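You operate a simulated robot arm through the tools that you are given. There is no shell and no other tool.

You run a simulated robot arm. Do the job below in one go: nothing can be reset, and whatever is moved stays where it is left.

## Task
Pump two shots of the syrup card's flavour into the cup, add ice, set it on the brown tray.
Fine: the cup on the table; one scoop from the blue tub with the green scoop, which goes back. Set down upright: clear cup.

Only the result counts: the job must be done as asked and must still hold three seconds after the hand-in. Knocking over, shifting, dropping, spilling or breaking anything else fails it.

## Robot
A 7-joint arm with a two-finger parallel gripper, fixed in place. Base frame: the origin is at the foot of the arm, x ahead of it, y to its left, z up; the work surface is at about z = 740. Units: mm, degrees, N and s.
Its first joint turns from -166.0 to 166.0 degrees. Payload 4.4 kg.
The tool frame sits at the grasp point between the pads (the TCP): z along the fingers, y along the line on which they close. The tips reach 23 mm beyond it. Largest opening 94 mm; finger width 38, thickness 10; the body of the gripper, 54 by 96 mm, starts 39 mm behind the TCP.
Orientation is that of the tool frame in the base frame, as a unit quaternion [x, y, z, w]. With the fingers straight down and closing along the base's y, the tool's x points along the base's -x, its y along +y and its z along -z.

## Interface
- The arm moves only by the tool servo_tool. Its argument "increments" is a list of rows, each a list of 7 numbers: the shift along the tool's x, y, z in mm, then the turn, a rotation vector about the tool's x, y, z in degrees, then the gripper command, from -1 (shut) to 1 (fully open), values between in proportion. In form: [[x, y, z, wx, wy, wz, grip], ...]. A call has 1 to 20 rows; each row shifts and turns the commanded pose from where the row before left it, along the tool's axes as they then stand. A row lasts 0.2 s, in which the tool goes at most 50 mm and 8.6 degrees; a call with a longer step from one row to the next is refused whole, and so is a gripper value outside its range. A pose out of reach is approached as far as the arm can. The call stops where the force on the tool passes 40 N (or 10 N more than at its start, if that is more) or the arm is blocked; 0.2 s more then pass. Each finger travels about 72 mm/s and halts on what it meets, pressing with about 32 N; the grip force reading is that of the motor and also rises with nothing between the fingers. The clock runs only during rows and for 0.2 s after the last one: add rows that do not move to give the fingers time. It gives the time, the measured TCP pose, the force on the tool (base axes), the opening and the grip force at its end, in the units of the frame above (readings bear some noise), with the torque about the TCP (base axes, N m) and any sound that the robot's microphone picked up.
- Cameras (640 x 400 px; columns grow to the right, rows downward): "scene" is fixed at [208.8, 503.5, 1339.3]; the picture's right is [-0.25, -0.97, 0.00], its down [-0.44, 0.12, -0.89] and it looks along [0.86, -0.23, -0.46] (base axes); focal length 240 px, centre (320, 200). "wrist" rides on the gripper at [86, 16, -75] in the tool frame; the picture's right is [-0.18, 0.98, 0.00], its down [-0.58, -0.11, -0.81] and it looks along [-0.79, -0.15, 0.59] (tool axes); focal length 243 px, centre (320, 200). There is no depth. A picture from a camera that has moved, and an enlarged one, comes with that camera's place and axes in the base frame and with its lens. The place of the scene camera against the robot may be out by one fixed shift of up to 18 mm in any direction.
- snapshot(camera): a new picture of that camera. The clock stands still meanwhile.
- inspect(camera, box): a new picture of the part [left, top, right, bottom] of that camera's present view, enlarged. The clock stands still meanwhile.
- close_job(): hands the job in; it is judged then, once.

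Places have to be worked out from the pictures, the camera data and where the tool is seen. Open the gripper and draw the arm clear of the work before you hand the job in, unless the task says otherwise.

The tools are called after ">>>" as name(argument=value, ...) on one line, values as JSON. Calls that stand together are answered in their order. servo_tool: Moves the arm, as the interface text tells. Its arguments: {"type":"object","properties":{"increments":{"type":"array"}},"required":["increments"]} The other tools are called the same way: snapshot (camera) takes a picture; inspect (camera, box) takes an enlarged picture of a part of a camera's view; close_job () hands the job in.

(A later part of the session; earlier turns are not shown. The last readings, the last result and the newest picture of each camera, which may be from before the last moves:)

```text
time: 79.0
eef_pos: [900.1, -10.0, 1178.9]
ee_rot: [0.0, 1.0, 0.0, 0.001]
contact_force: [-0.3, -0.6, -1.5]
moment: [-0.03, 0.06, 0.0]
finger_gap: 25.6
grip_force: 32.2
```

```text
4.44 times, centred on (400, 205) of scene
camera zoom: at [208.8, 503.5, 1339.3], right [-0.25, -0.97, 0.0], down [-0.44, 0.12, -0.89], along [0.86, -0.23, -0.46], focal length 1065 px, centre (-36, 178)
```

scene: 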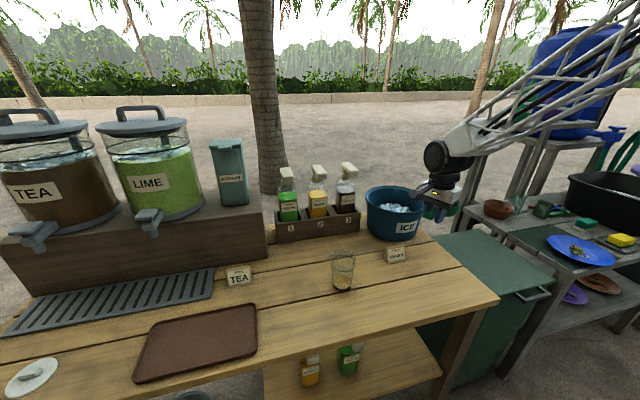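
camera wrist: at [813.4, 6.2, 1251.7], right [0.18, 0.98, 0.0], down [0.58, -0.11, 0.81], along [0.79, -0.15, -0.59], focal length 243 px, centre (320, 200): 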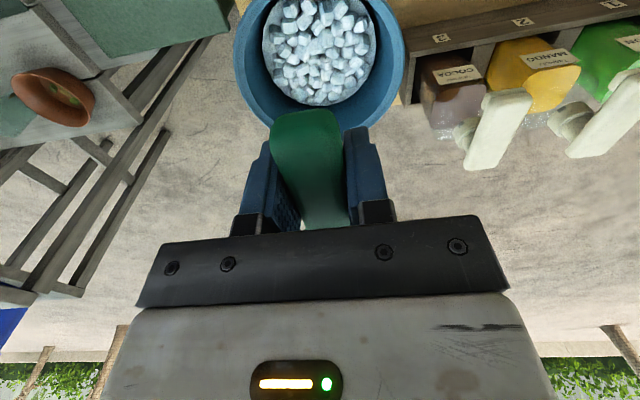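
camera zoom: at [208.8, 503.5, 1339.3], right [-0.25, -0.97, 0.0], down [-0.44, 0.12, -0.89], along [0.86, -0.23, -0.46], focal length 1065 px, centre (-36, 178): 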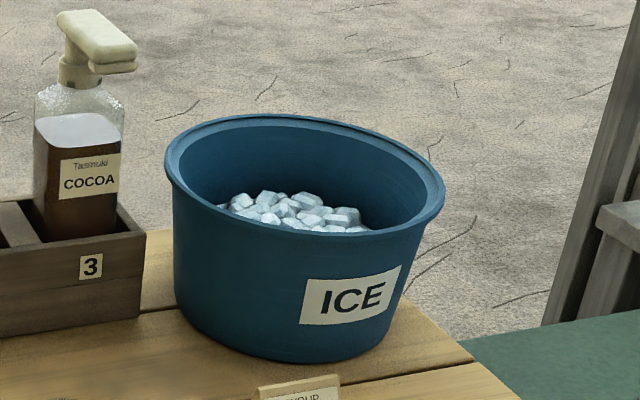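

From both views I put the tub centre near (983, −26), with outer rim radius ~127 at z≈888. The ice surface is about z≈845–860 with radius ~88. I come down over the near side of the tub and pitch the bowl 25° nose-down, still above the rim, to check reach.

>>> servo_tool(increments=[[2.5, -2.67, 29, 0, 0, 0, -1], [2.5, -2.67, 29, 0, 0, 0, -1], [2.5, -2.67, 29, 0, 0, 0, -1], [2.5, -2.67, 29, 0, 0, 0, -1], [2.5, -2.67, 29, 0, 0, 0, -1], [2.5, -2.67, 24, 0, 0, 0, -1], [0, 0, 0, 0, 6.25, 0, -1], [0, 0, 0, 0, 6.25, 0, -1], [0, 0, 0, 0, 6.25, 0, -1], [0, 0, 0, 0, 6.25, 0, -1], [0, 0, 0, 0, 0, 0, -1], [0, 0, 0, 0, 0, 0, -1]])

>>> snapshot(camera="wrist")

>>> inspect(camera="scene", box=[340, 130, 480, 260])

```text
time: 81.6
eef_pos: [885.6, -26.2, 1009.7]
ee_rot: [0.001, 0.976, 0.001, -0.216]
contact_force: [-0.1, 0.4, -0.7]
moment: [0.01, 0.07, -0.01]
finger_gap: 25.6
grip_force: 31.9
```

```text
taken
camera wrist: at [837.8, -10.1, 1112.2], right [0.17, 0.98, -0.08], down [0.87, -0.11, 0.48], along [0.47, -0.15, -0.87], focal length 243 px, centre (320, 200)
```

wrist: 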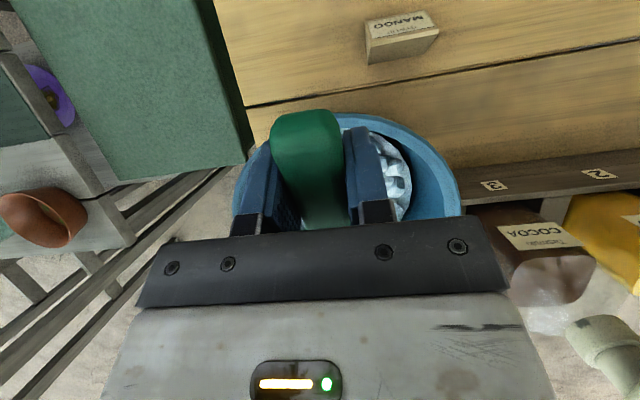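

```text
3.08 times, centred on (410, 195) of scene
camera zoom: at [208.8, 503.5, 1339.3], right [-0.25, -0.97, 0.0], down [-0.44, 0.12, -0.89], along [0.86, -0.23, -0.46], focal length 738 px, centre (43, 215)
```

zoom: 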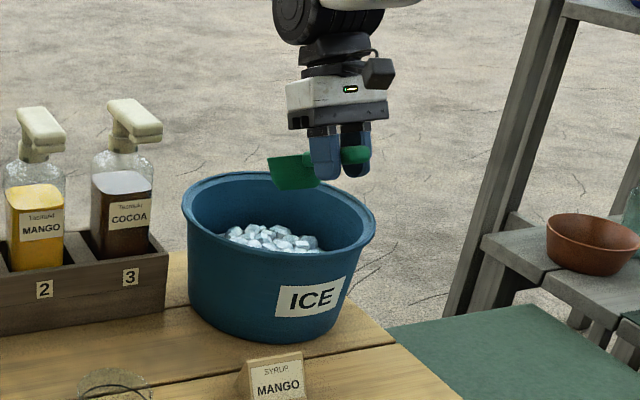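

The reach is fine here. I want the tub's position more exactly before dipping, so I enlarge this wrist view of the rim.

>>> inspect(camera="wrist", box=[220, 90, 480, 240])

```text
2.46 times, centred on (350, 165) of wrist
camera zoom: at [837.8, -10.1, 1112.2], right [0.17, 0.98, -0.08], down [0.87, -0.11, 0.48], along [0.47, -0.15, -0.87], focal length 597 px, centre (246, 286)
```

zoom: 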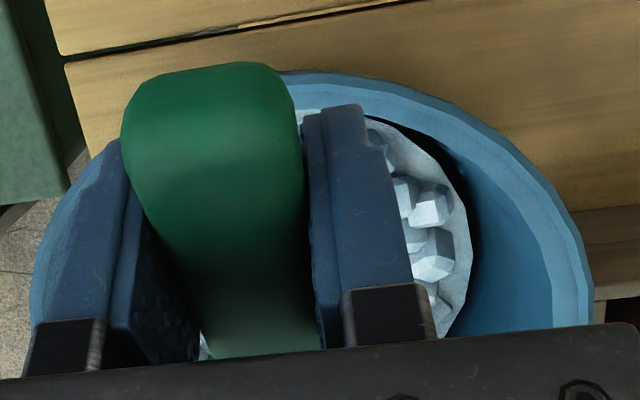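

This view fits a circle well: tub centre (998, −31), outer radius 124.5 at z≈888, inner ~114, with the ice surface near z≈815–830. To clear the near wall when dipping, the TCP must be at x≈932. I test that reach while still above the rim.

>>> servo_tool(increments=[[-14, -1.6, -6.5, 0, 0, 0, -1], [-14, -1.6, -6.5, 0, 0, 0, -1], [-14, -1.6, -6.5, 0, 0, 0, -1], [0, 0, 0, 0, 0, 0, -1], [0, 0, 0, 0, 0, 0, -1]])

>>> inspect(camera="wrist", box=[220, 60, 480, 240])

>>> inspect(camera="scene", box=[340, 130, 480, 260])

```text
time: 82.8
eef_pos: [930.2, -31.1, 1010.3]
ee_rot: [0.0, 0.976, 0.0, -0.217]
contact_force: [-0.4, 0.0, -0.3]
moment: [0.0, 0.07, -0.01]
finger_gap: 25.6
grip_force: 32.3
```

```text
2.22 times, centred on (350, 150) of wrist
camera zoom: at [883.8, -14.7, 1112.2], right [0.17, 0.98, -0.08], down [0.87, -0.11, 0.49], along [0.47, -0.15, -0.87], focal length 539 px, centre (253, 311)
```

zoom: 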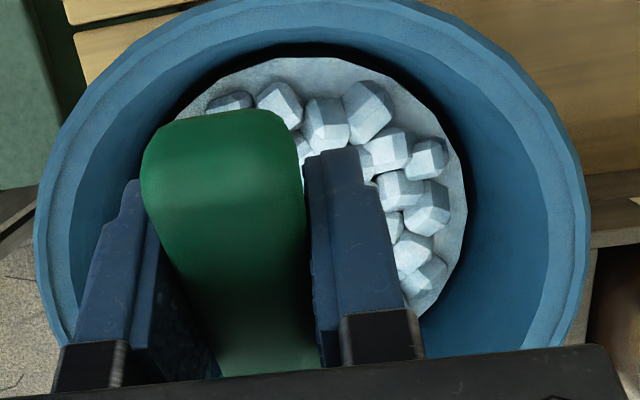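

```text
3.08 times, centred on (410, 195) of scene
camera zoom: at [208.8, 503.5, 1339.3], right [-0.25, -0.97, 0.0], down [-0.44, 0.12, -0.89], along [0.86, -0.23, -0.46], focal length 738 px, centre (43, 215)
```

zoom: 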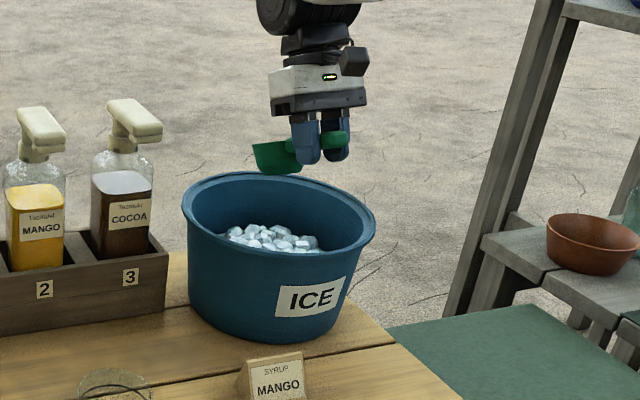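

The reach holds and the tub fit is confirmed. I move another 14 mm forward for wall clearance, then lower slowly with the bowl nose-down into the ice, watching the force.

>>> servo_tool(increments=[[-6.3, 0, -3, 0, 0, 0, -1], [-6.4, 0, -3, 0, 0, 0, -1], [8.45, 0, 18.1, 0, 0, 0, -1], [8.45, 0, 18.1, 0, 0, 0, -1], [8.45, 0, 18.1, 0, 0, 0, -1], [0, 0, 0, 0, 0, 0, -1], [0, 0, 0, 0, 0, 0, -1]])

>>> inspect(camera="wrist", box=[220, 60, 480, 240])

>>> inspect(camera="scene", box=[340, 130, 480, 260])

```text
time: 84.4
eef_pos: [898.9, -30.5, 971.0]
ee_rot: [-0.001, 0.976, -0.001, -0.217]
contact_force: [-0.7, 0.1, -0.3]
moment: [0.0, 0.04, 0.0]
finger_gap: 25.9
grip_force: 32.0
```

```text
2.22 times, centred on (350, 150) of wrist
camera zoom: at [851.9, -14.1, 1073.8], right [0.17, 0.98, -0.08], down [0.87, -0.11, 0.48], along [0.47, -0.15, -0.87], focal length 539 px, centre (253, 311)
```

zoom: 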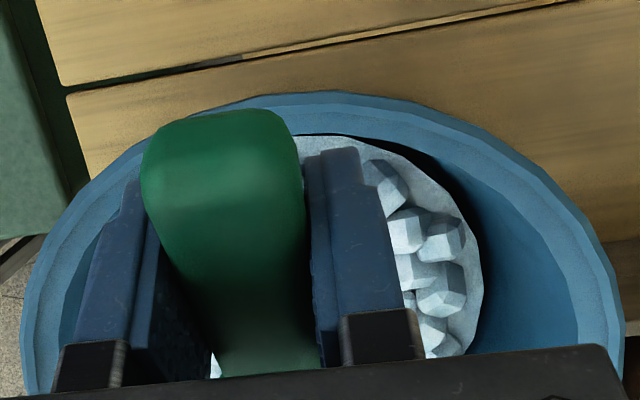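

```text
3.08 times, centred on (410, 195) of scene
camera zoom: at [208.8, 503.5, 1339.3], right [-0.25, -0.97, 0.0], down [-0.44, 0.12, -0.89], along [0.86, -0.23, -0.46], focal length 738 px, centre (43, 215)
```

zoom: 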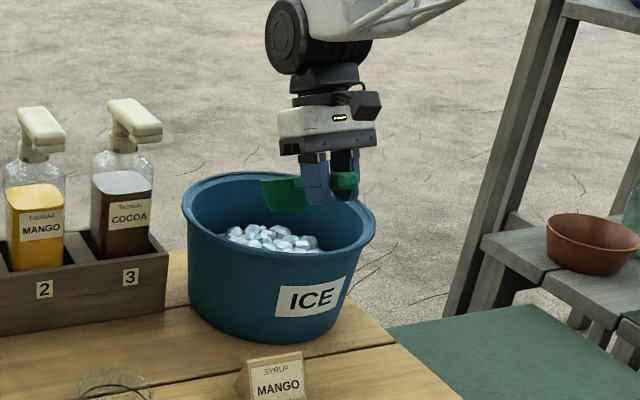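

I had the sign of one axis wrong in that move, so the hand drifted back towards the near rim. Nothing was touched. I go forward 46 mm at this height, then lower straight down by 50 mm.

>>> servo_tool(increments=[[-13.9, 0, -6.47, 0, 0, 0, -1], [-13.9, 0, -6.47, 0, 0, 0, -1], [-13.9, 0, -6.47, 0, 0, 0, -1], [0, 0, 0, 0, 0, 0, -1], [-6.34, 0, 13.6, 0, 0, 0, -1], [-6.34, 0, 13.6, 0, 0, 0, -1], [-4.23, 0, 9.06, 0, 0, 0, -1], [-4.23, 0, 9.06, 0, 0, 0, -1], [0, 0, 0, 0, 0, 0, -1]])

>>> inspect(camera="wrist", box=[220, 20, 480, 240])

>>> inspect(camera="scene", box=[340, 130, 480, 260])

```text
time: 86.4
eef_pos: [944.5, -31.3, 919.3]
ee_rot: [0.0, 0.976, 0.0, -0.216]
contact_force: [0.0, -0.5, -1.6]
moment: [-0.03, 0.02, 0.0]
finger_gap: 25.5
grip_force: 31.6
```

```text
1.82 times, centred on (350, 130) of wrist
camera zoom: at [898.0, -14.9, 1023.0], right [0.17, 0.98, -0.08], down [0.87, -0.11, 0.48], along [0.47, -0.15, -0.87], focal length 441 px, centre (266, 327)
```

zoom: 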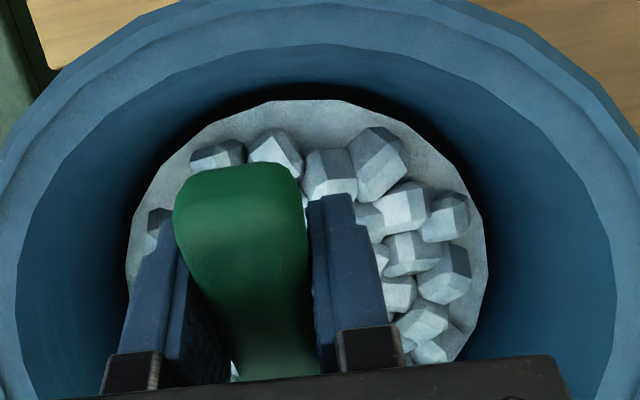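

```text
3.08 times, centred on (410, 195) of scene
camera zoom: at [208.8, 503.5, 1339.3], right [-0.25, -0.97, 0.0], down [-0.44, 0.12, -0.89], along [0.86, -0.23, -0.46], focal length 738 px, centre (43, 215)
```

zoom: 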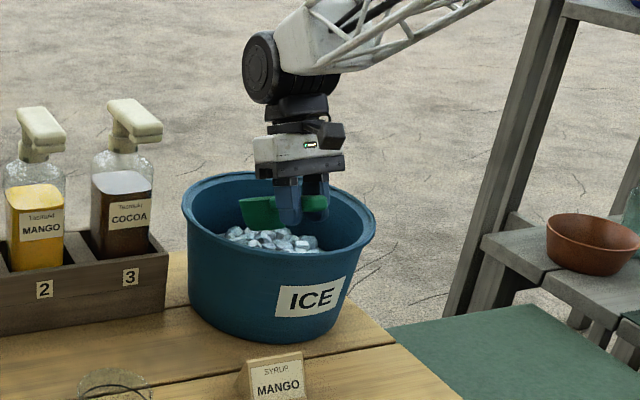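

The scoop is inside the tub with clear room all round. I lower further in small steps and feel for the ice.

>>> servo_tool(increments=[[-1.69, 0, 3.63, 0, 0, 0, -1], [-1.69, 0, 3.63, 0, 0, 0, -1], [-1.69, 0, 3.63, 0, 0, 0, -1], [-1.69, 0, 3.63, 0, 0, 0, -1], [-1.69, 0, 3.63, 0, 0, 0, -1], [-1.69, 0, 3.63, 0, 0, 0, -1], [-1.69, 0, 3.63, 0, 0, 0, -1], [0, 0, 0, 0, 0, 0, -1]])

>>> inspect(camera="scene", box=[340, 130, 480, 260])

```text
time: 88.2
eef_pos: [945.9, -31.2, 893.2]
ee_rot: [0.0, 0.976, 0.0, -0.217]
contact_force: [0.3, 0.1, -2.5]
moment: [0.03, 0.04, 0.02]
finger_gap: 25.6
grip_force: 31.9
```

```text
3.08 times, centred on (410, 195) of scene
camera zoom: at [208.8, 503.5, 1339.3], right [-0.25, -0.97, 0.0], down [-0.44, 0.12, -0.89], along [0.86, -0.23, -0.46], focal length 738 px, centre (43, 215)
```

zoom: 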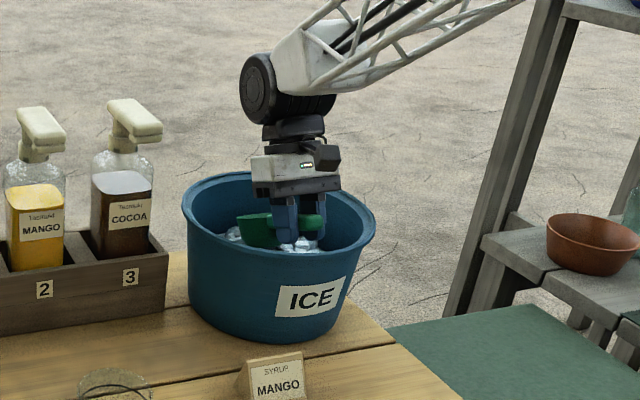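

Still no resistance, with the bowl's lowest point at z≈812, so the ice seems to let it in. I continue down in small steps.

>>> servo_tool(increments=[[-1.69, 0, 3.63, 0, 0, 0, -1], [-1.69, 0, 3.63, 0, 0, 0, -1], [-1.69, 0, 3.63, 0, 0, 0, -1], [-1.69, 0, 3.63, 0, 0, 0, -1], [-1.69, 0, 3.63, 0, 0, 0, -1], [0, 0, 0, 0, 0, 0, -1]])

>>> inspect(camera="scene", box=[340, 130, 480, 260])

>>> snapshot(camera="wrist")

```text
time: 89.6
eef_pos: [945.7, -30.8, 874.0]
ee_rot: [0.0, 0.976, 0.0, -0.217]
contact_force: [-0.4, -0.2, -0.4]
moment: [0.0, 0.03, 0.0]
finger_gap: 25.6
grip_force: 32.1
```

```text
3.08 times, centred on (410, 195) of scene
camera zoom: at [208.8, 503.5, 1339.3], right [-0.25, -0.97, 0.0], down [-0.44, 0.12, -0.89], along [0.86, -0.23, -0.46], focal length 738 px, centre (43, 215)
```

zoom: 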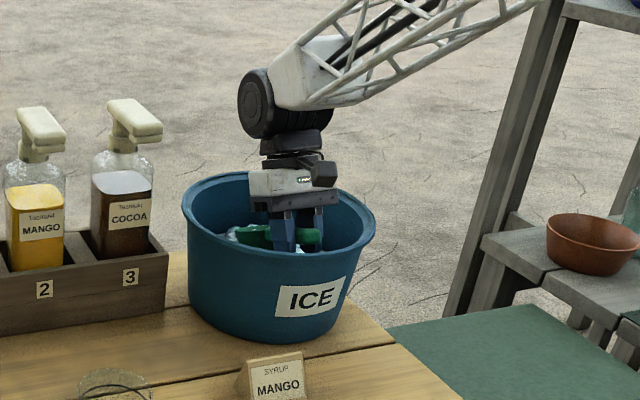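

```text
taken
camera wrist: at [898.4, -15.1, 976.1], right [0.17, 0.98, -0.08], down [0.87, -0.11, 0.48], along [0.47, -0.15, -0.87], focal length 243 px, centre (320, 200)
```

wrist: 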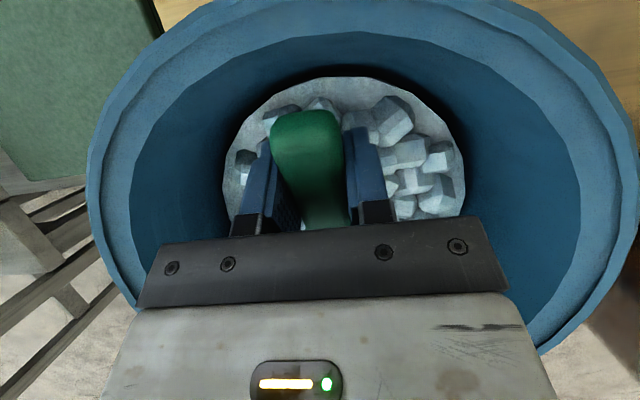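

The bowl slips into the ice without resistance. I go 24 mm deeper so the mouth of the bowl is at the ice level.

>>> servo_tool(increments=[[-1.69, 0, 3.63, 0, 0, 0, -1], [-1.69, 0, 3.63, 0, 0, 0, -1], [-1.69, 0, 3.63, 0, 0, 0, -1], [-1.69, 0, 3.63, 0, 0, 0, -1], [-1.69, 0, 3.63, 0, 0, 0, -1], [-1.69, 0, 3.63, 0, 0, 0, -1], [0, 0, 0, 0, 0, 0, -1]])

>>> inspect(camera="scene", box=[340, 130, 480, 260])

>>> snapshot(camera="wrist")

```text
time: 91.2
eef_pos: [945.3, -30.8, 849.2]
ee_rot: [0.0, 0.976, 0.0, -0.216]
contact_force: [0.0, 0.1, -1.7]
moment: [0.0, 0.09, -0.02]
finger_gap: 25.7
grip_force: 31.7
```

```text
3.08 times, centred on (410, 195) of scene
camera zoom: at [208.8, 503.5, 1339.3], right [-0.25, -0.97, 0.0], down [-0.44, 0.12, -0.89], along [0.86, -0.23, -0.46], focal length 738 px, centre (43, 215)
```

zoom: 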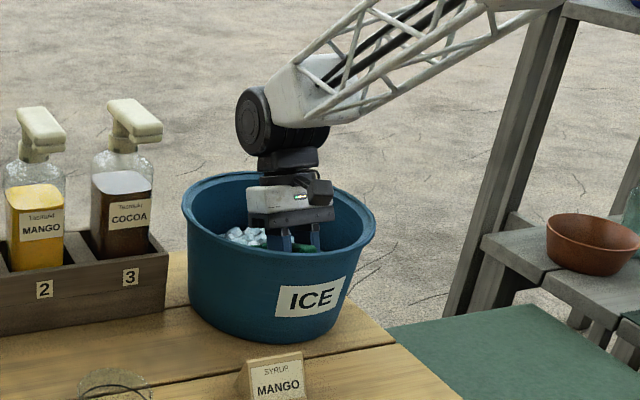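

```text
taken
camera wrist: at [898.6, -15.0, 952.3], right [0.17, 0.98, -0.08], down [0.87, -0.11, 0.48], along [0.47, -0.15, -0.87], focal length 243 px, centre (320, 200)
```

wrist: 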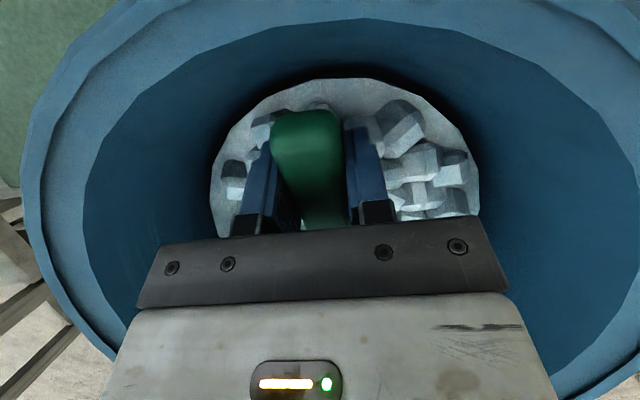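

The bowl is buried in the ice. I level the scoop while lifting slowly so it comes up full.

>>> servo_tool(increments=[[2.1, 0, -4.53, 0, -5, 0, -1], [1.7, 0, -4.7, 0, -5, 0, -1], [1.3, 0, -4.83, 0, -5, 0, -1], [0.87, 0, -4.92, 0, -5, 0, -1], [0.44, 0, -4.98, 0, -5, 0, -1], [0, 0, -5, 0, 0, 0, -1], [0, 0, 0, 0, 0, 0, -1]])

>>> inspect(camera="scene", box=[340, 130, 480, 260])

>>> snapshot(camera="wrist")

```text
time: 92.8
eef_pos: [945.4, -31.5, 879.3]
ee_rot: [0.001, 1.0, 0.0, 0.0]
contact_force: [0.2, 0.4, -1.5]
moment: [0.0, 0.1, 0.0]
finger_gap: 25.6
grip_force: 32.1
```

```text
3.08 times, centred on (410, 195) of scene
camera zoom: at [208.8, 503.5, 1339.3], right [-0.25, -0.97, 0.0], down [-0.44, 0.12, -0.89], along [0.86, -0.23, -0.46], focal length 738 px, centre (43, 215)
```

zoom: 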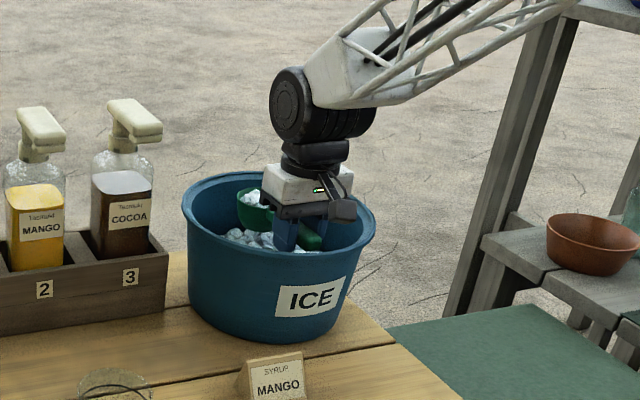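

```text
taken
camera wrist: at [858.8, -15.0, 952.4], right [0.18, 0.98, 0.0], down [0.58, -0.11, 0.81], along [0.79, -0.15, -0.59], focal length 243 px, centre (320, 200)
```

wrist: 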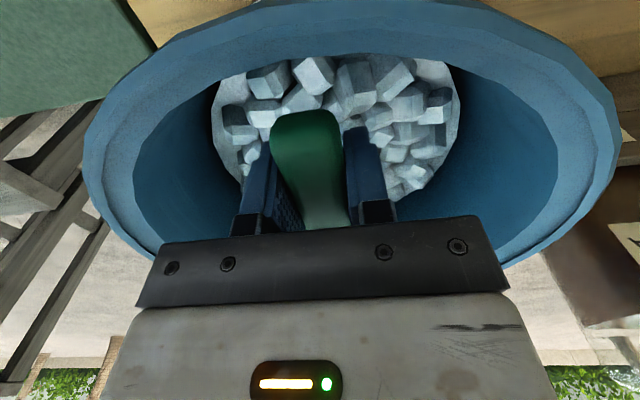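

Ice shows in the bowl. I lift it straight up out of the tub, gently, and keep it level.

>>> servo_tool(increments=[[0, 0, -4, 0, 0, 0, -1], [0, 0, -7, 0, 0, 0, -1], [0, 0, -10, 0, 0, 0, -1], [0, 0, -12, 0, 0, 0, -1], [0, 0, -12, 0, 0, 0, -1], [0, 0, -12, 0, 0, 0, -1], [0, 0, -12, 0, 0, 0, -1], [0, 0, -12, 0, 0, 0, -1], [0, 0, -12, 0, 0, 0, -1], [0, 0, -12, 0, 0, 0, -1], [0, 0, -12, 0, 0, 0, -1], [0, 0, -7, 0, 0, 0, -1], [0, 0, -4, 0, 0, 0, -1], [0, 0, 0, 0, 0, 0, -1]])

>>> inspect(camera="scene", box=[340, 120, 480, 250])

>>> snapshot(camera="scene")

```text
time: 95.8
eef_pos: [944.5, -30.9, 1007.5]
ee_rot: [0.0, 1.0, 0.0, 0.001]
contact_force: [0.1, 0.3, -1.3]
moment: [-0.03, 0.12, 0.05]
finger_gap: 25.6
grip_force: 31.4
```

```text
3.08 times, centred on (410, 185) of scene
camera zoom: at [208.8, 503.5, 1339.3], right [-0.25, -0.97, 0.0], down [-0.44, 0.12, -0.89], along [0.86, -0.23, -0.46], focal length 738 px, centre (43, 246)
```

zoom: 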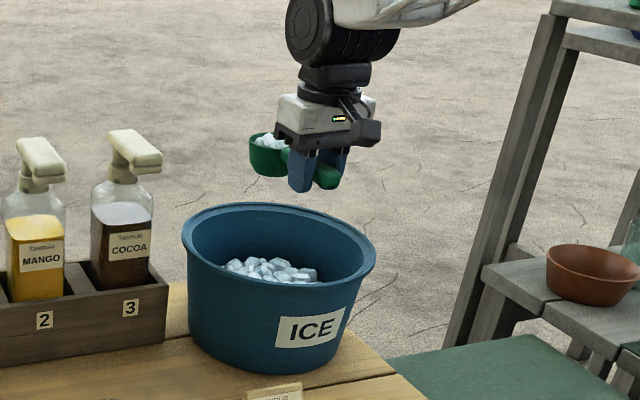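

```text
taken
```

scene: 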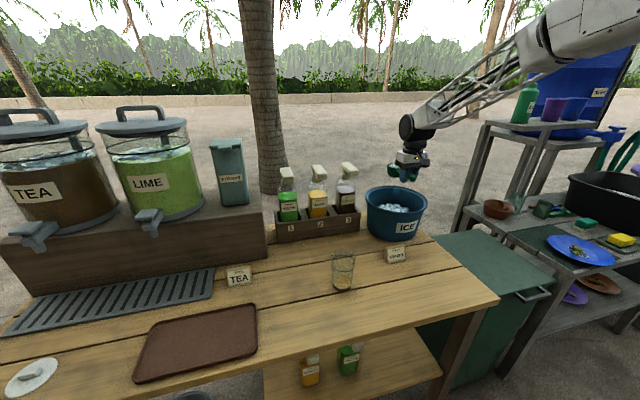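

The scoop is out with ice in it, and the table around it is clean. I carry it slowly and level towards the cup.

>>> servo_tool(increments=[[3.2, 3.8, 0.4, 0, 0, 0, -1], [6.4, 7.6, 0.9, 0, 0, 0, -1], [9.7, 11.4, 1.3, 0, 0, 0, -1], [12.9, 15.2, 1.76, 0, 0, 0, -1], [12.9, 15.2, 1.76, 0, 0, 0, -1], [12.9, 15.2, 1.76, 0, 0, 0, -1], [12.9, 15.2, 1.76, 0, 0, 0, -1], [12.9, 15.2, 1.76, 0, 0, 0, -1], [12.9, 15.2, 1.76, 0, 0, 0, -1], [12.9, 15.2, 1.76, 0, 0, 0, -1], [12.9, 15.2, 1.76, 0, 0, 0, -1], [12.9, 15.2, 1.76, 0, 0, 0, -1], [12.9, 15.2, 1.76, 0, 0, 0, -1], [12.9, 15.2, 1.76, 0, 0, 0, -1], [12.9, 15.2, 1.76, 0, 0, 0, -1], [9.7, 11.4, 1.3, 0, 0, 0, -1], [6.4, 7.6, 0.9, 0, 0, 0, -1], [3.2, 3.8, 0.4, 0, 0, 0, -1], [0, 0, 0, 0, 0, 0, -1]])

>>> snapshot(camera="wrist")

>>> snapshot(camera="scene")

```text
time: 99.8
eef_pos: [751.5, 197.4, 980.8]
ee_rot: [-0.001, 1.0, 0.0, 0.0]
contact_force: [0.2, -0.1, -0.9]
moment: [0.02, 0.09, 0.0]
finger_gap: 25.9
grip_force: 31.8
```

```text
taken
camera wrist: at [665.4, 213.2, 1053.6], right [0.18, 0.98, 0.0], down [0.58, -0.11, 0.81], along [0.79, -0.15, -0.59], focal length 243 px, centre (320, 200)
```

wrist: 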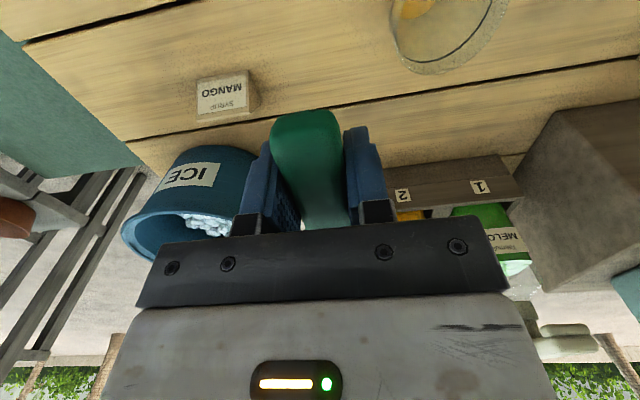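

```text
taken
```

scene: 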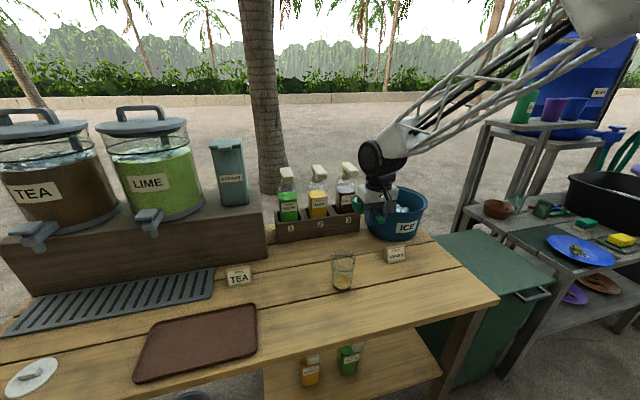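

The cup is in the wrist view, so I'll enlarge it to fix its exact place for the pour.

>>> inspect(camera="wrist", box=[370, 0, 530, 100])

>>> inspect(camera="scene", box=[300, 150, 420, 300])

```text
4.00 times, centred on (450, 50) of wrist
camera zoom: at [665.4, 213.2, 1053.6], right [0.18, 0.98, 0.0], down [0.58, -0.11, 0.81], along [0.79, -0.15, -0.59], focal length 970 px, centre (-200, 800)
```

zoom: 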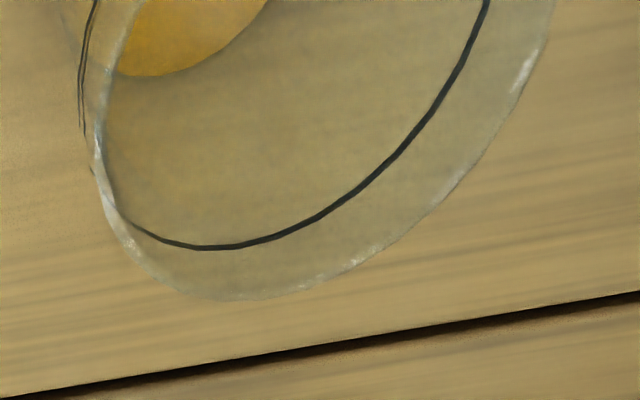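

```text
2.67 times, centred on (360, 225) of scene
camera zoom: at [208.8, 503.5, 1339.3], right [-0.25, -0.97, 0.0], down [-0.44, 0.12, -0.89], along [0.86, -0.23, -0.46], focal length 639 px, centre (213, 133)
```

zoom: 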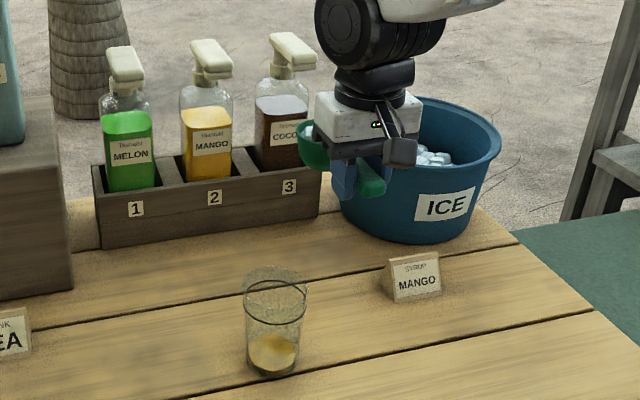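

The rim points fit a circle at (743, 289), radius 37. I move so the bowl hovers over the cup, shifted 25 mm to +y, because tipping will pour towards −y. The bowl bottom will be about 24 mm above the rim.

>>> servo_tool(increments=[[3, 3.5, 2.1, 0, 0, 0, -1], [6, 7, 4.1, 0, 0, 0, -1], [10, 11.7, 6.9, 0, 0, 0, -1], [13, 15.2, 8.9, 0, 0, 0, -1], [16, 18.6, 11, 0, 0, 0, -1], [16, 18.6, 11, 0, 0, 0, -1], [14, 16.3, 9.6, 0, 0, 0, -1], [10, 11.7, 6.9, 0, 0, 0, -1], [7, 8.2, 4.8, 0, 0, 0, -1], [4.5, 5.8, 3.5, 0, 0, 0, -1], [0, 0, 0, 0, 0, 0, -1], [0, 0, 0, 0, 0, 0, -1]])

>>> snapshot(camera="wrist")

>>> inspect(camera="scene", box=[290, 200, 410, 310])

```text
time: 102.4
eef_pos: [653.0, 313.0, 912.7]
ee_rot: [0.0, 1.0, 0.0, 0.001]
contact_force: [-1.2, -0.4, -2.0]
moment: [-0.03, 0.08, -0.01]
finger_gap: 25.7
grip_force: 32.0
```

```text
taken
camera wrist: at [566.4, 329.9, 984.9], right [0.18, 0.98, 0.0], down [0.58, -0.11, 0.81], along [0.79, -0.15, -0.59], focal length 243 px, centre (320, 200)
```

wrist: 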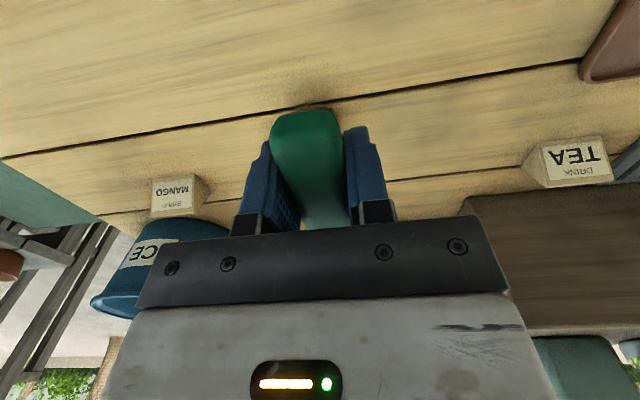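

```text
3.64 times, centred on (350, 255) of scene
camera zoom: at [208.8, 503.5, 1339.3], right [-0.25, -0.97, 0.0], down [-0.44, 0.12, -0.89], along [0.86, -0.23, -0.46], focal length 872 px, centre (211, 0)
```

zoom: 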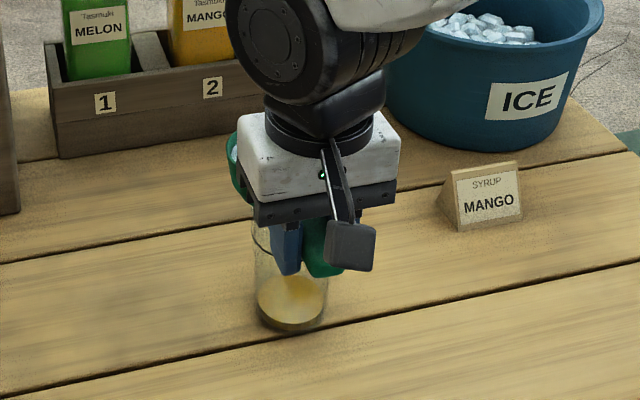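

The bowl is above the cup as intended. I begin tipping about the handle axis, shifting 12 mm to +y so the pouring lip stays over the cup. I stop at 30° to look.

>>> servo_tool(increments=[[0, 4, 0, -6, 0, 0, -1], [0, 4, 0.4, -6, 0, 0, -1], [0, 3.9, 0.8, -6, 0, 0, -1], [0, 0, 0, -6, 0, 0, -1], [0, 0, 0, -6, 0, 0, -1], [0, 0, 0, 0, 0, 0, -1]])

>>> inspect(camera="scene", box=[290, 200, 410, 310])

>>> snapshot(camera="wrist")

```text
time: 103.8
eef_pos: [654.0, 324.9, 912.2]
ee_rot: [0.0, 0.966, 0.259, 0.0]
contact_force: [-0.8, 0.8, -0.8]
moment: [-0.04, 0.12, 0.0]
finger_gap: 25.6
grip_force: 31.9
```

```text
3.64 times, centred on (350, 255) of scene
camera zoom: at [208.8, 503.5, 1339.3], right [-0.25, -0.97, 0.0], down [-0.44, 0.12, -0.89], along [0.86, -0.23, -0.46], focal length 872 px, centre (211, 0)
```

zoom: 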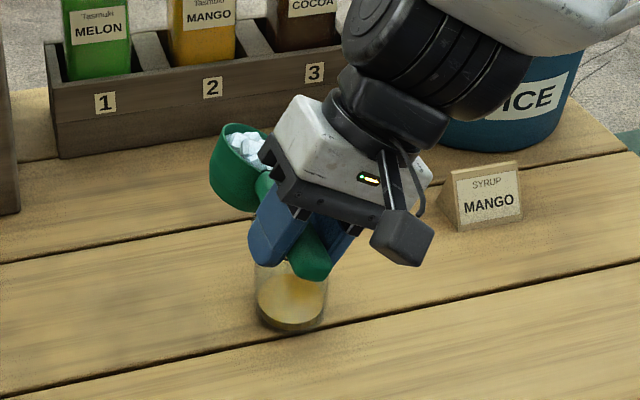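

```text
taken
camera wrist: at [566.2, 302.3, 983.1], right [0.18, 0.85, 0.49], down [0.58, -0.5, 0.64], along [0.79, 0.17, -0.59], focal length 243 px, centre (320, 200)
```

wrist: 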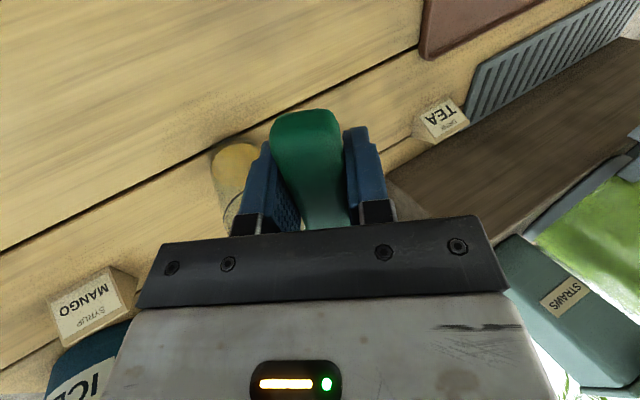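

The ice stays put at 30°. I'll enlarge the scene to check where the lip is relative to the cup.

>>> inspect(camera="scene", box=[335, 225, 395, 300])

>>> inspect(camera="scene", box=[340, 225, 380, 255])

```text
5.33 times, centred on (365, 262) of scene
camera zoom: at [208.8, 503.5, 1339.3], right [-0.25, -0.97, 0.0], down [-0.44, 0.12, -0.89], along [0.86, -0.23, -0.46], focal length 1278 px, centre (80, -133)
```

zoom: 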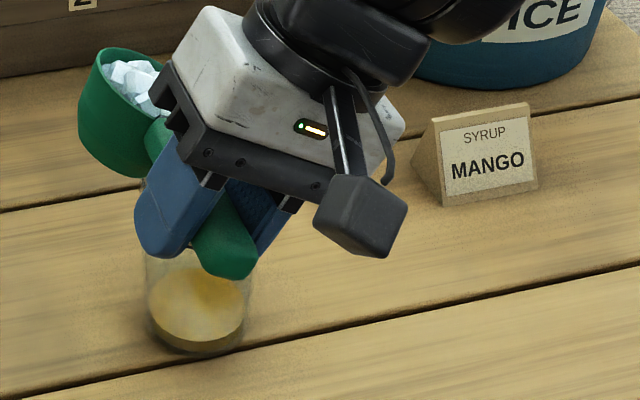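

```text
13.33 times, centred on (360, 240) of scene
camera zoom: at [208.8, 503.5, 1339.3], right [-0.25, -0.97, 0.0], down [-0.44, 0.12, -0.89], along [0.86, -0.23, -0.46], focal length 3196 px, centre (-213, -333)
```

zoom: 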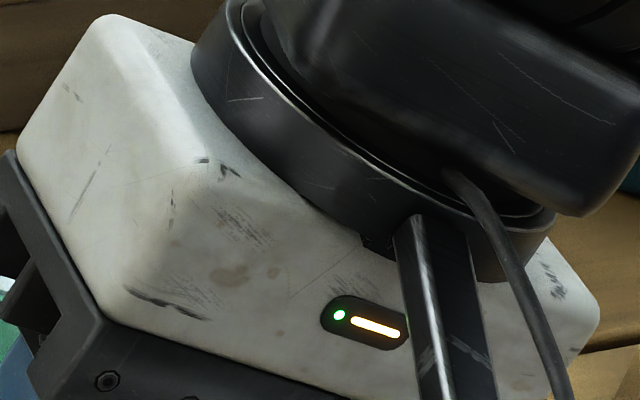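

The geometry matches: the pouring lip is above the cup, 2 mm from its centre line in y. I tip on to 48° slowly and look again.

>>> servo_tool(increments=[[0, 0, 0, -4.5, 0, 0, -1], [0, 0, 0, -4.5, 0, 0, -1], [0, 0, 0, -4.5, 0, 0, -1], [0, 0, 0, -4.5, 0, 0, -1], [0, 0, 0, 0, 0, 0, -1]])

>>> inspect(camera="scene", box=[320, 210, 410, 310])

```text
time: 105.0
eef_pos: [653.1, 325.9, 913.1]
ee_rot: [0.0, 0.913, 0.407, 0.0]
contact_force: [-0.3, -0.3, -1.0]
moment: [-0.03, 0.13, -0.02]
finger_gap: 25.6
grip_force: 31.8
```

```text
4.00 times, centred on (365, 260) of scene
camera zoom: at [208.8, 503.5, 1339.3], right [-0.25, -0.97, 0.0], down [-0.44, 0.12, -0.89], along [0.86, -0.23, -0.46], focal length 959 px, centre (140, -40)
```

zoom: 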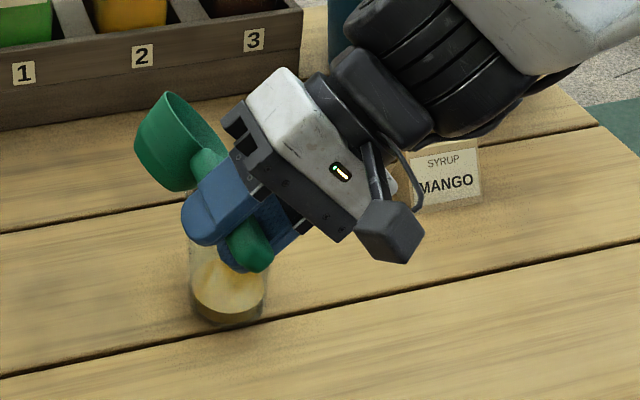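

I can't see the ice in the bowl from here, so I look closely at the bowl and cup.

>>> inspect(camera="scene", box=[350, 225, 390, 305])

>>> inspect(camera="scene", box=[350, 265, 395, 300])

>>> snapshot(camera="wrist")

```text
5.00 times, centred on (370, 265) of scene
camera zoom: at [208.8, 503.5, 1339.3], right [-0.25, -0.97, 0.0], down [-0.44, 0.12, -0.89], along [0.86, -0.23, -0.46], focal length 1198 px, centre (70, -125)
```

zoom: 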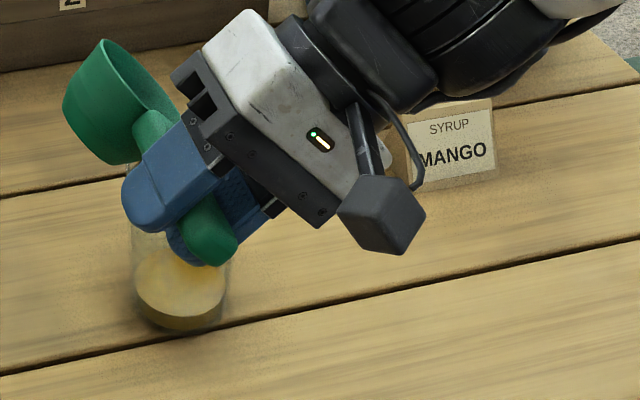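

```text
11.43 times, centred on (372, 282) of scene
camera zoom: at [208.8, 503.5, 1339.3], right [-0.25, -0.97, 0.0], down [-0.44, 0.12, -0.89], along [0.86, -0.23, -0.46], focal length 2739 px, centre (-280, -743)
```

zoom: 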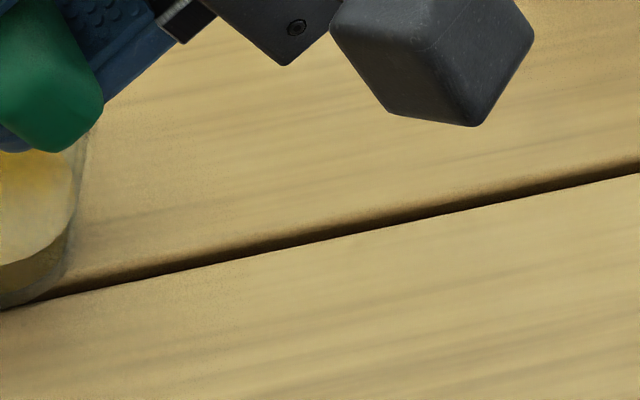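

```text
taken
camera wrist: at [566.1, 281.0, 972.2], right [0.18, 0.66, 0.73], down [0.58, -0.67, 0.46], along [0.79, 0.34, -0.51], focal length 243 px, centre (320, 200)
```

wrist: 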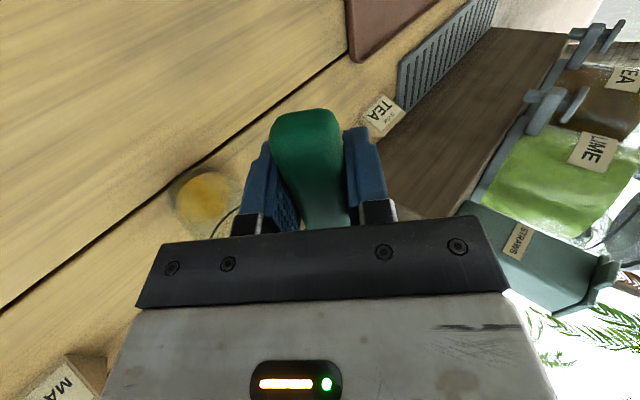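

>>> inspect(camera="wrist", box=[160, 150, 260, 240])

>>> inspect(camera="scene", box=[340, 225, 380, 300])

```text
4.44 times, centred on (210, 195) of wrist
camera zoom: at [566.1, 281.0, 972.2], right [0.18, 0.66, 0.73], down [0.58, -0.67, 0.46], along [0.79, 0.34, -0.51], focal length 1078 px, centre (809, 222)
```

zoom: 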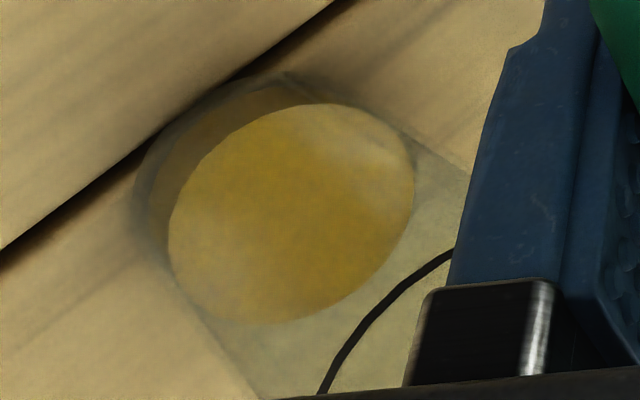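

```text
5.33 times, centred on (360, 262) of scene
camera zoom: at [208.8, 503.5, 1339.3], right [-0.25, -0.97, 0.0], down [-0.44, 0.12, -0.89], along [0.86, -0.23, -0.46], focal length 1278 px, centre (107, -133)
```

zoom: 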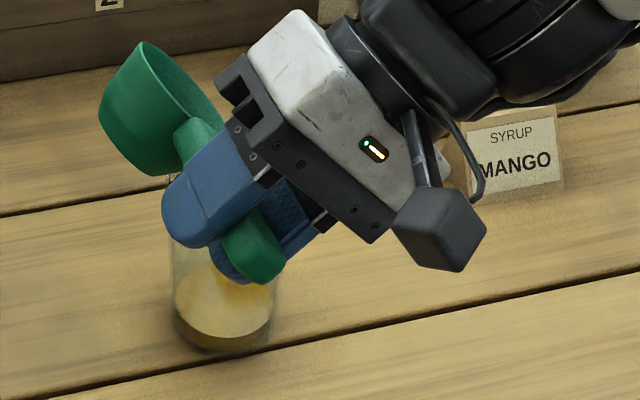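

No ice in the cup yet, and none on the table. I hold still for a moment to see whether it is in the middle of sliding.

>>> servo_tool(increments=[[0, 0, 0, 0, 0, 0, -1], [0, 0, 0, 0, 0, 0, -1]])

>>> inspect(camera="wrist", box=[160, 150, 260, 240])

>>> inspect(camera="scene", box=[330, 215, 400, 305])

```text
time: 105.6
eef_pos: [652.6, 326.0, 913.0]
ee_rot: [0.001, 0.914, 0.407, 0.0]
contact_force: [-1.4, 0.3, -1.8]
moment: [-0.01, 0.07, 0.0]
finger_gap: 25.4
grip_force: 32.0
```

```text
4.44 times, centred on (210, 195) of wrist
camera zoom: at [566.1, 281.0, 972.2], right [0.18, 0.66, 0.73], down [0.58, -0.67, 0.46], along [0.79, 0.34, -0.51], focal length 1078 px, centre (809, 222)
```

zoom: 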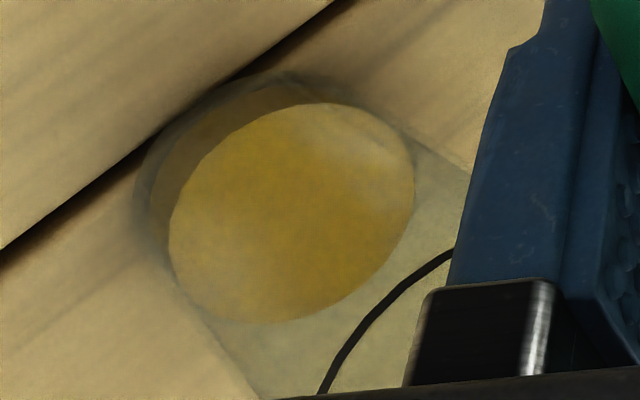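

```text
4.44 times, centred on (365, 260) of scene
camera zoom: at [208.8, 503.5, 1339.3], right [-0.25, -0.97, 0.0], down [-0.44, 0.12, -0.89], along [0.86, -0.23, -0.46], focal length 1065 px, centre (120, -67)
```

zoom: 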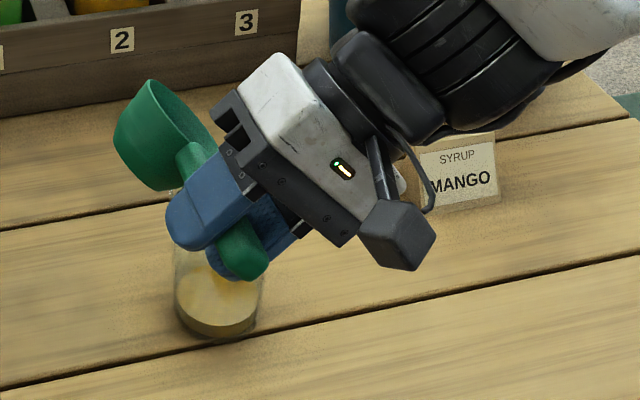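

The ice is probably resting on the low side of the bowl, hidden behind the gripper. I tip on to 66°, shifting 8 mm back towards −y to keep the lip over the cup.

>>> servo_tool(increments=[[0, -1.34, -1.49, -4.5, 0, 0, -1], [0, -1.22, -1.59, -4.5, 0, 0, -1], [0, -1.09, -1.68, -4.5, 0, 0, -1], [0, -0.95, -1.76, -4.5, 0, 0, -1], [0, 0, 0, 0, 0, 0, -1]])

>>> inspect(camera="wrist", box=[140, 140, 300, 240])

>>> inspect(camera="scene", box=[330, 215, 400, 305])

```text
time: 106.8
eef_pos: [652.8, 318.3, 912.3]
ee_rot: [0.001, 0.839, 0.544, 0.001]
contact_force: [-0.1, -0.1, -2.0]
moment: [-0.02, 0.11, -0.01]
finger_gap: 25.5
grip_force: 32.4
```

```text
4.00 times, centred on (220, 190) of wrist
camera zoom: at [565.9, 256.0, 955.4], right [0.18, 0.4, 0.9], down [0.58, -0.78, 0.23], along [0.79, 0.48, -0.38], focal length 970 px, centre (720, 240)
```

zoom: 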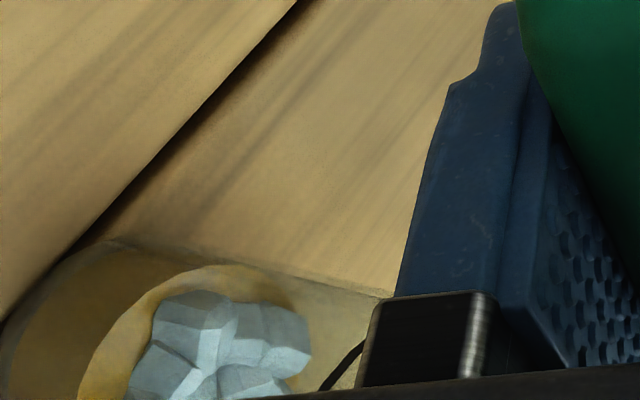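

```text
4.44 times, centred on (365, 260) of scene
camera zoom: at [208.8, 503.5, 1339.3], right [-0.25, -0.97, 0.0], down [-0.44, 0.12, -0.89], along [0.86, -0.23, -0.46], focal length 1065 px, centre (120, -67)
```

zoom: 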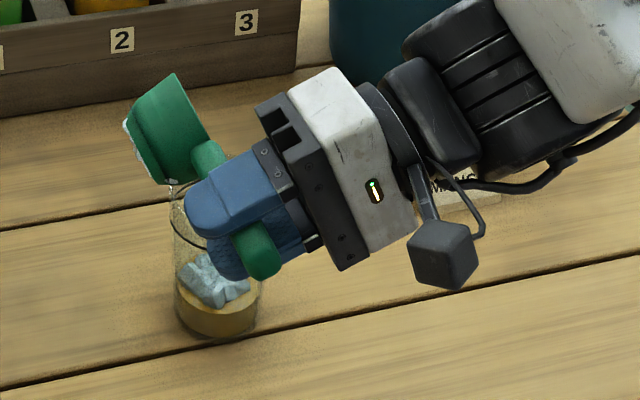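

Ice has dropped into the cup. There are some white specks at the bowl's edge, so I enlarge to see what is still in the scoop.

>>> inspect(camera="scene", box=[340, 225, 375, 260])

>>> inspect(camera="scene", box=[350, 255, 390, 300])

```text
11.43 times, centred on (358, 242) of scene
camera zoom: at [208.8, 503.5, 1339.3], right [-0.25, -0.97, 0.0], down [-0.44, 0.12, -0.89], along [0.86, -0.23, -0.46], focal length 2739 px, centre (-109, -286)
```

zoom: 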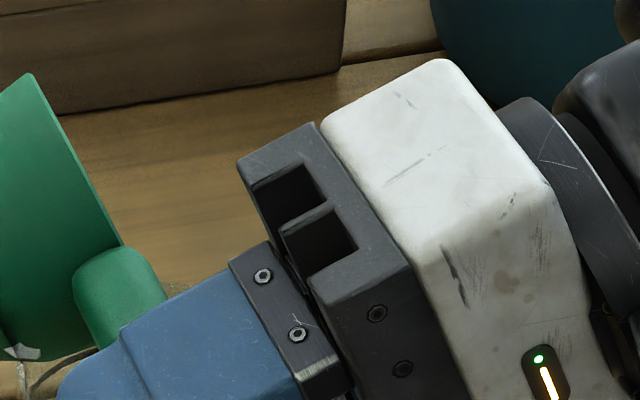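

```text
8.89 times, centred on (370, 278) of scene
camera zoom: at [208.8, 503.5, 1339.3], right [-0.25, -0.97, 0.0], down [-0.44, 0.12, -0.89], along [0.86, -0.23, -0.46], focal length 2130 px, centre (-124, -489)
```

zoom: 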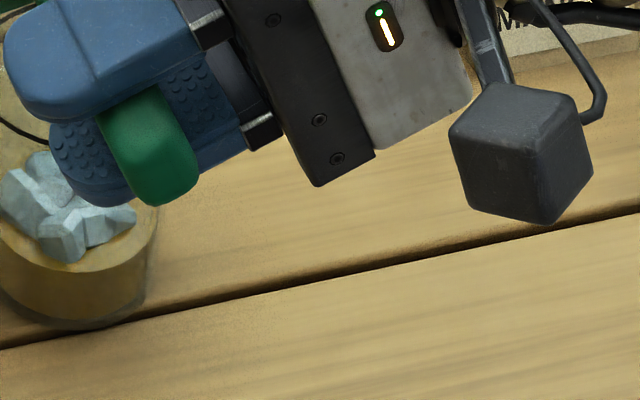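

The ice cluster is in the cup. I tip on to 90° to empty the scoop fully, keeping the lip over the cup.

>>> servo_tool(increments=[[0, -1.02, -2.28, -4, 0, 0, -1], [0, -0.86, -2.35, -4, 0, 0, -1], [0, -0.69, -2.4, -4, 0, 0, -1], [0, -0.52, -2.45, -4, 0, 0, -1], [0, -0.35, -2.48, -4, 0, 0, -1], [0, -0.17, -2.49, -4, 0, 0, -1], [0, 0, 0, 0, 0, 0, -1], [0, 0, 0, 0, 0, 0, -1]])

>>> inspect(camera="wrist", box=[60, 140, 300, 290])

>>> inspect(camera="scene", box=[320, 215, 390, 305])

```text
time: 108.6
eef_pos: [652.3, 303.5, 911.6]
ee_rot: [0.0, 0.707, 0.708, 0.0]
contact_force: [0.8, -0.5, -1.1]
moment: [0.0, 0.07, -0.01]
finger_gap: 25.4
grip_force: 32.1
```

```text
2.67 times, centred on (180, 215) of wrist
camera zoom: at [566.0, 228.0, 926.5], right [0.18, 0.0, 0.98], down [0.58, -0.81, -0.11], along [0.79, 0.59, -0.15], focal length 647 px, centre (693, 160)
```

zoom: 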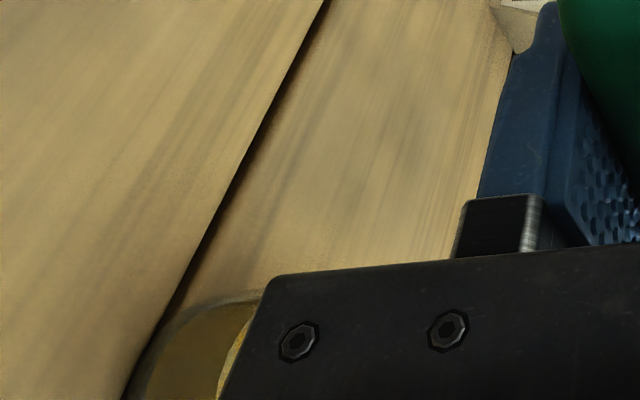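

```text
4.44 times, centred on (355, 260) of scene
camera zoom: at [208.8, 503.5, 1339.3], right [-0.25, -0.97, 0.0], down [-0.44, 0.12, -0.89], along [0.86, -0.23, -0.46], focal length 1065 px, centre (164, -67)
```

zoom: 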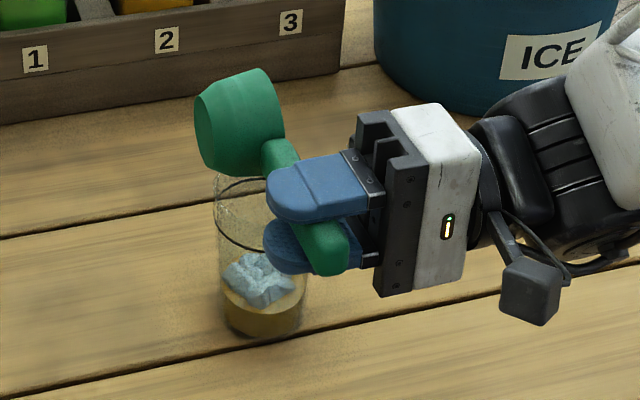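

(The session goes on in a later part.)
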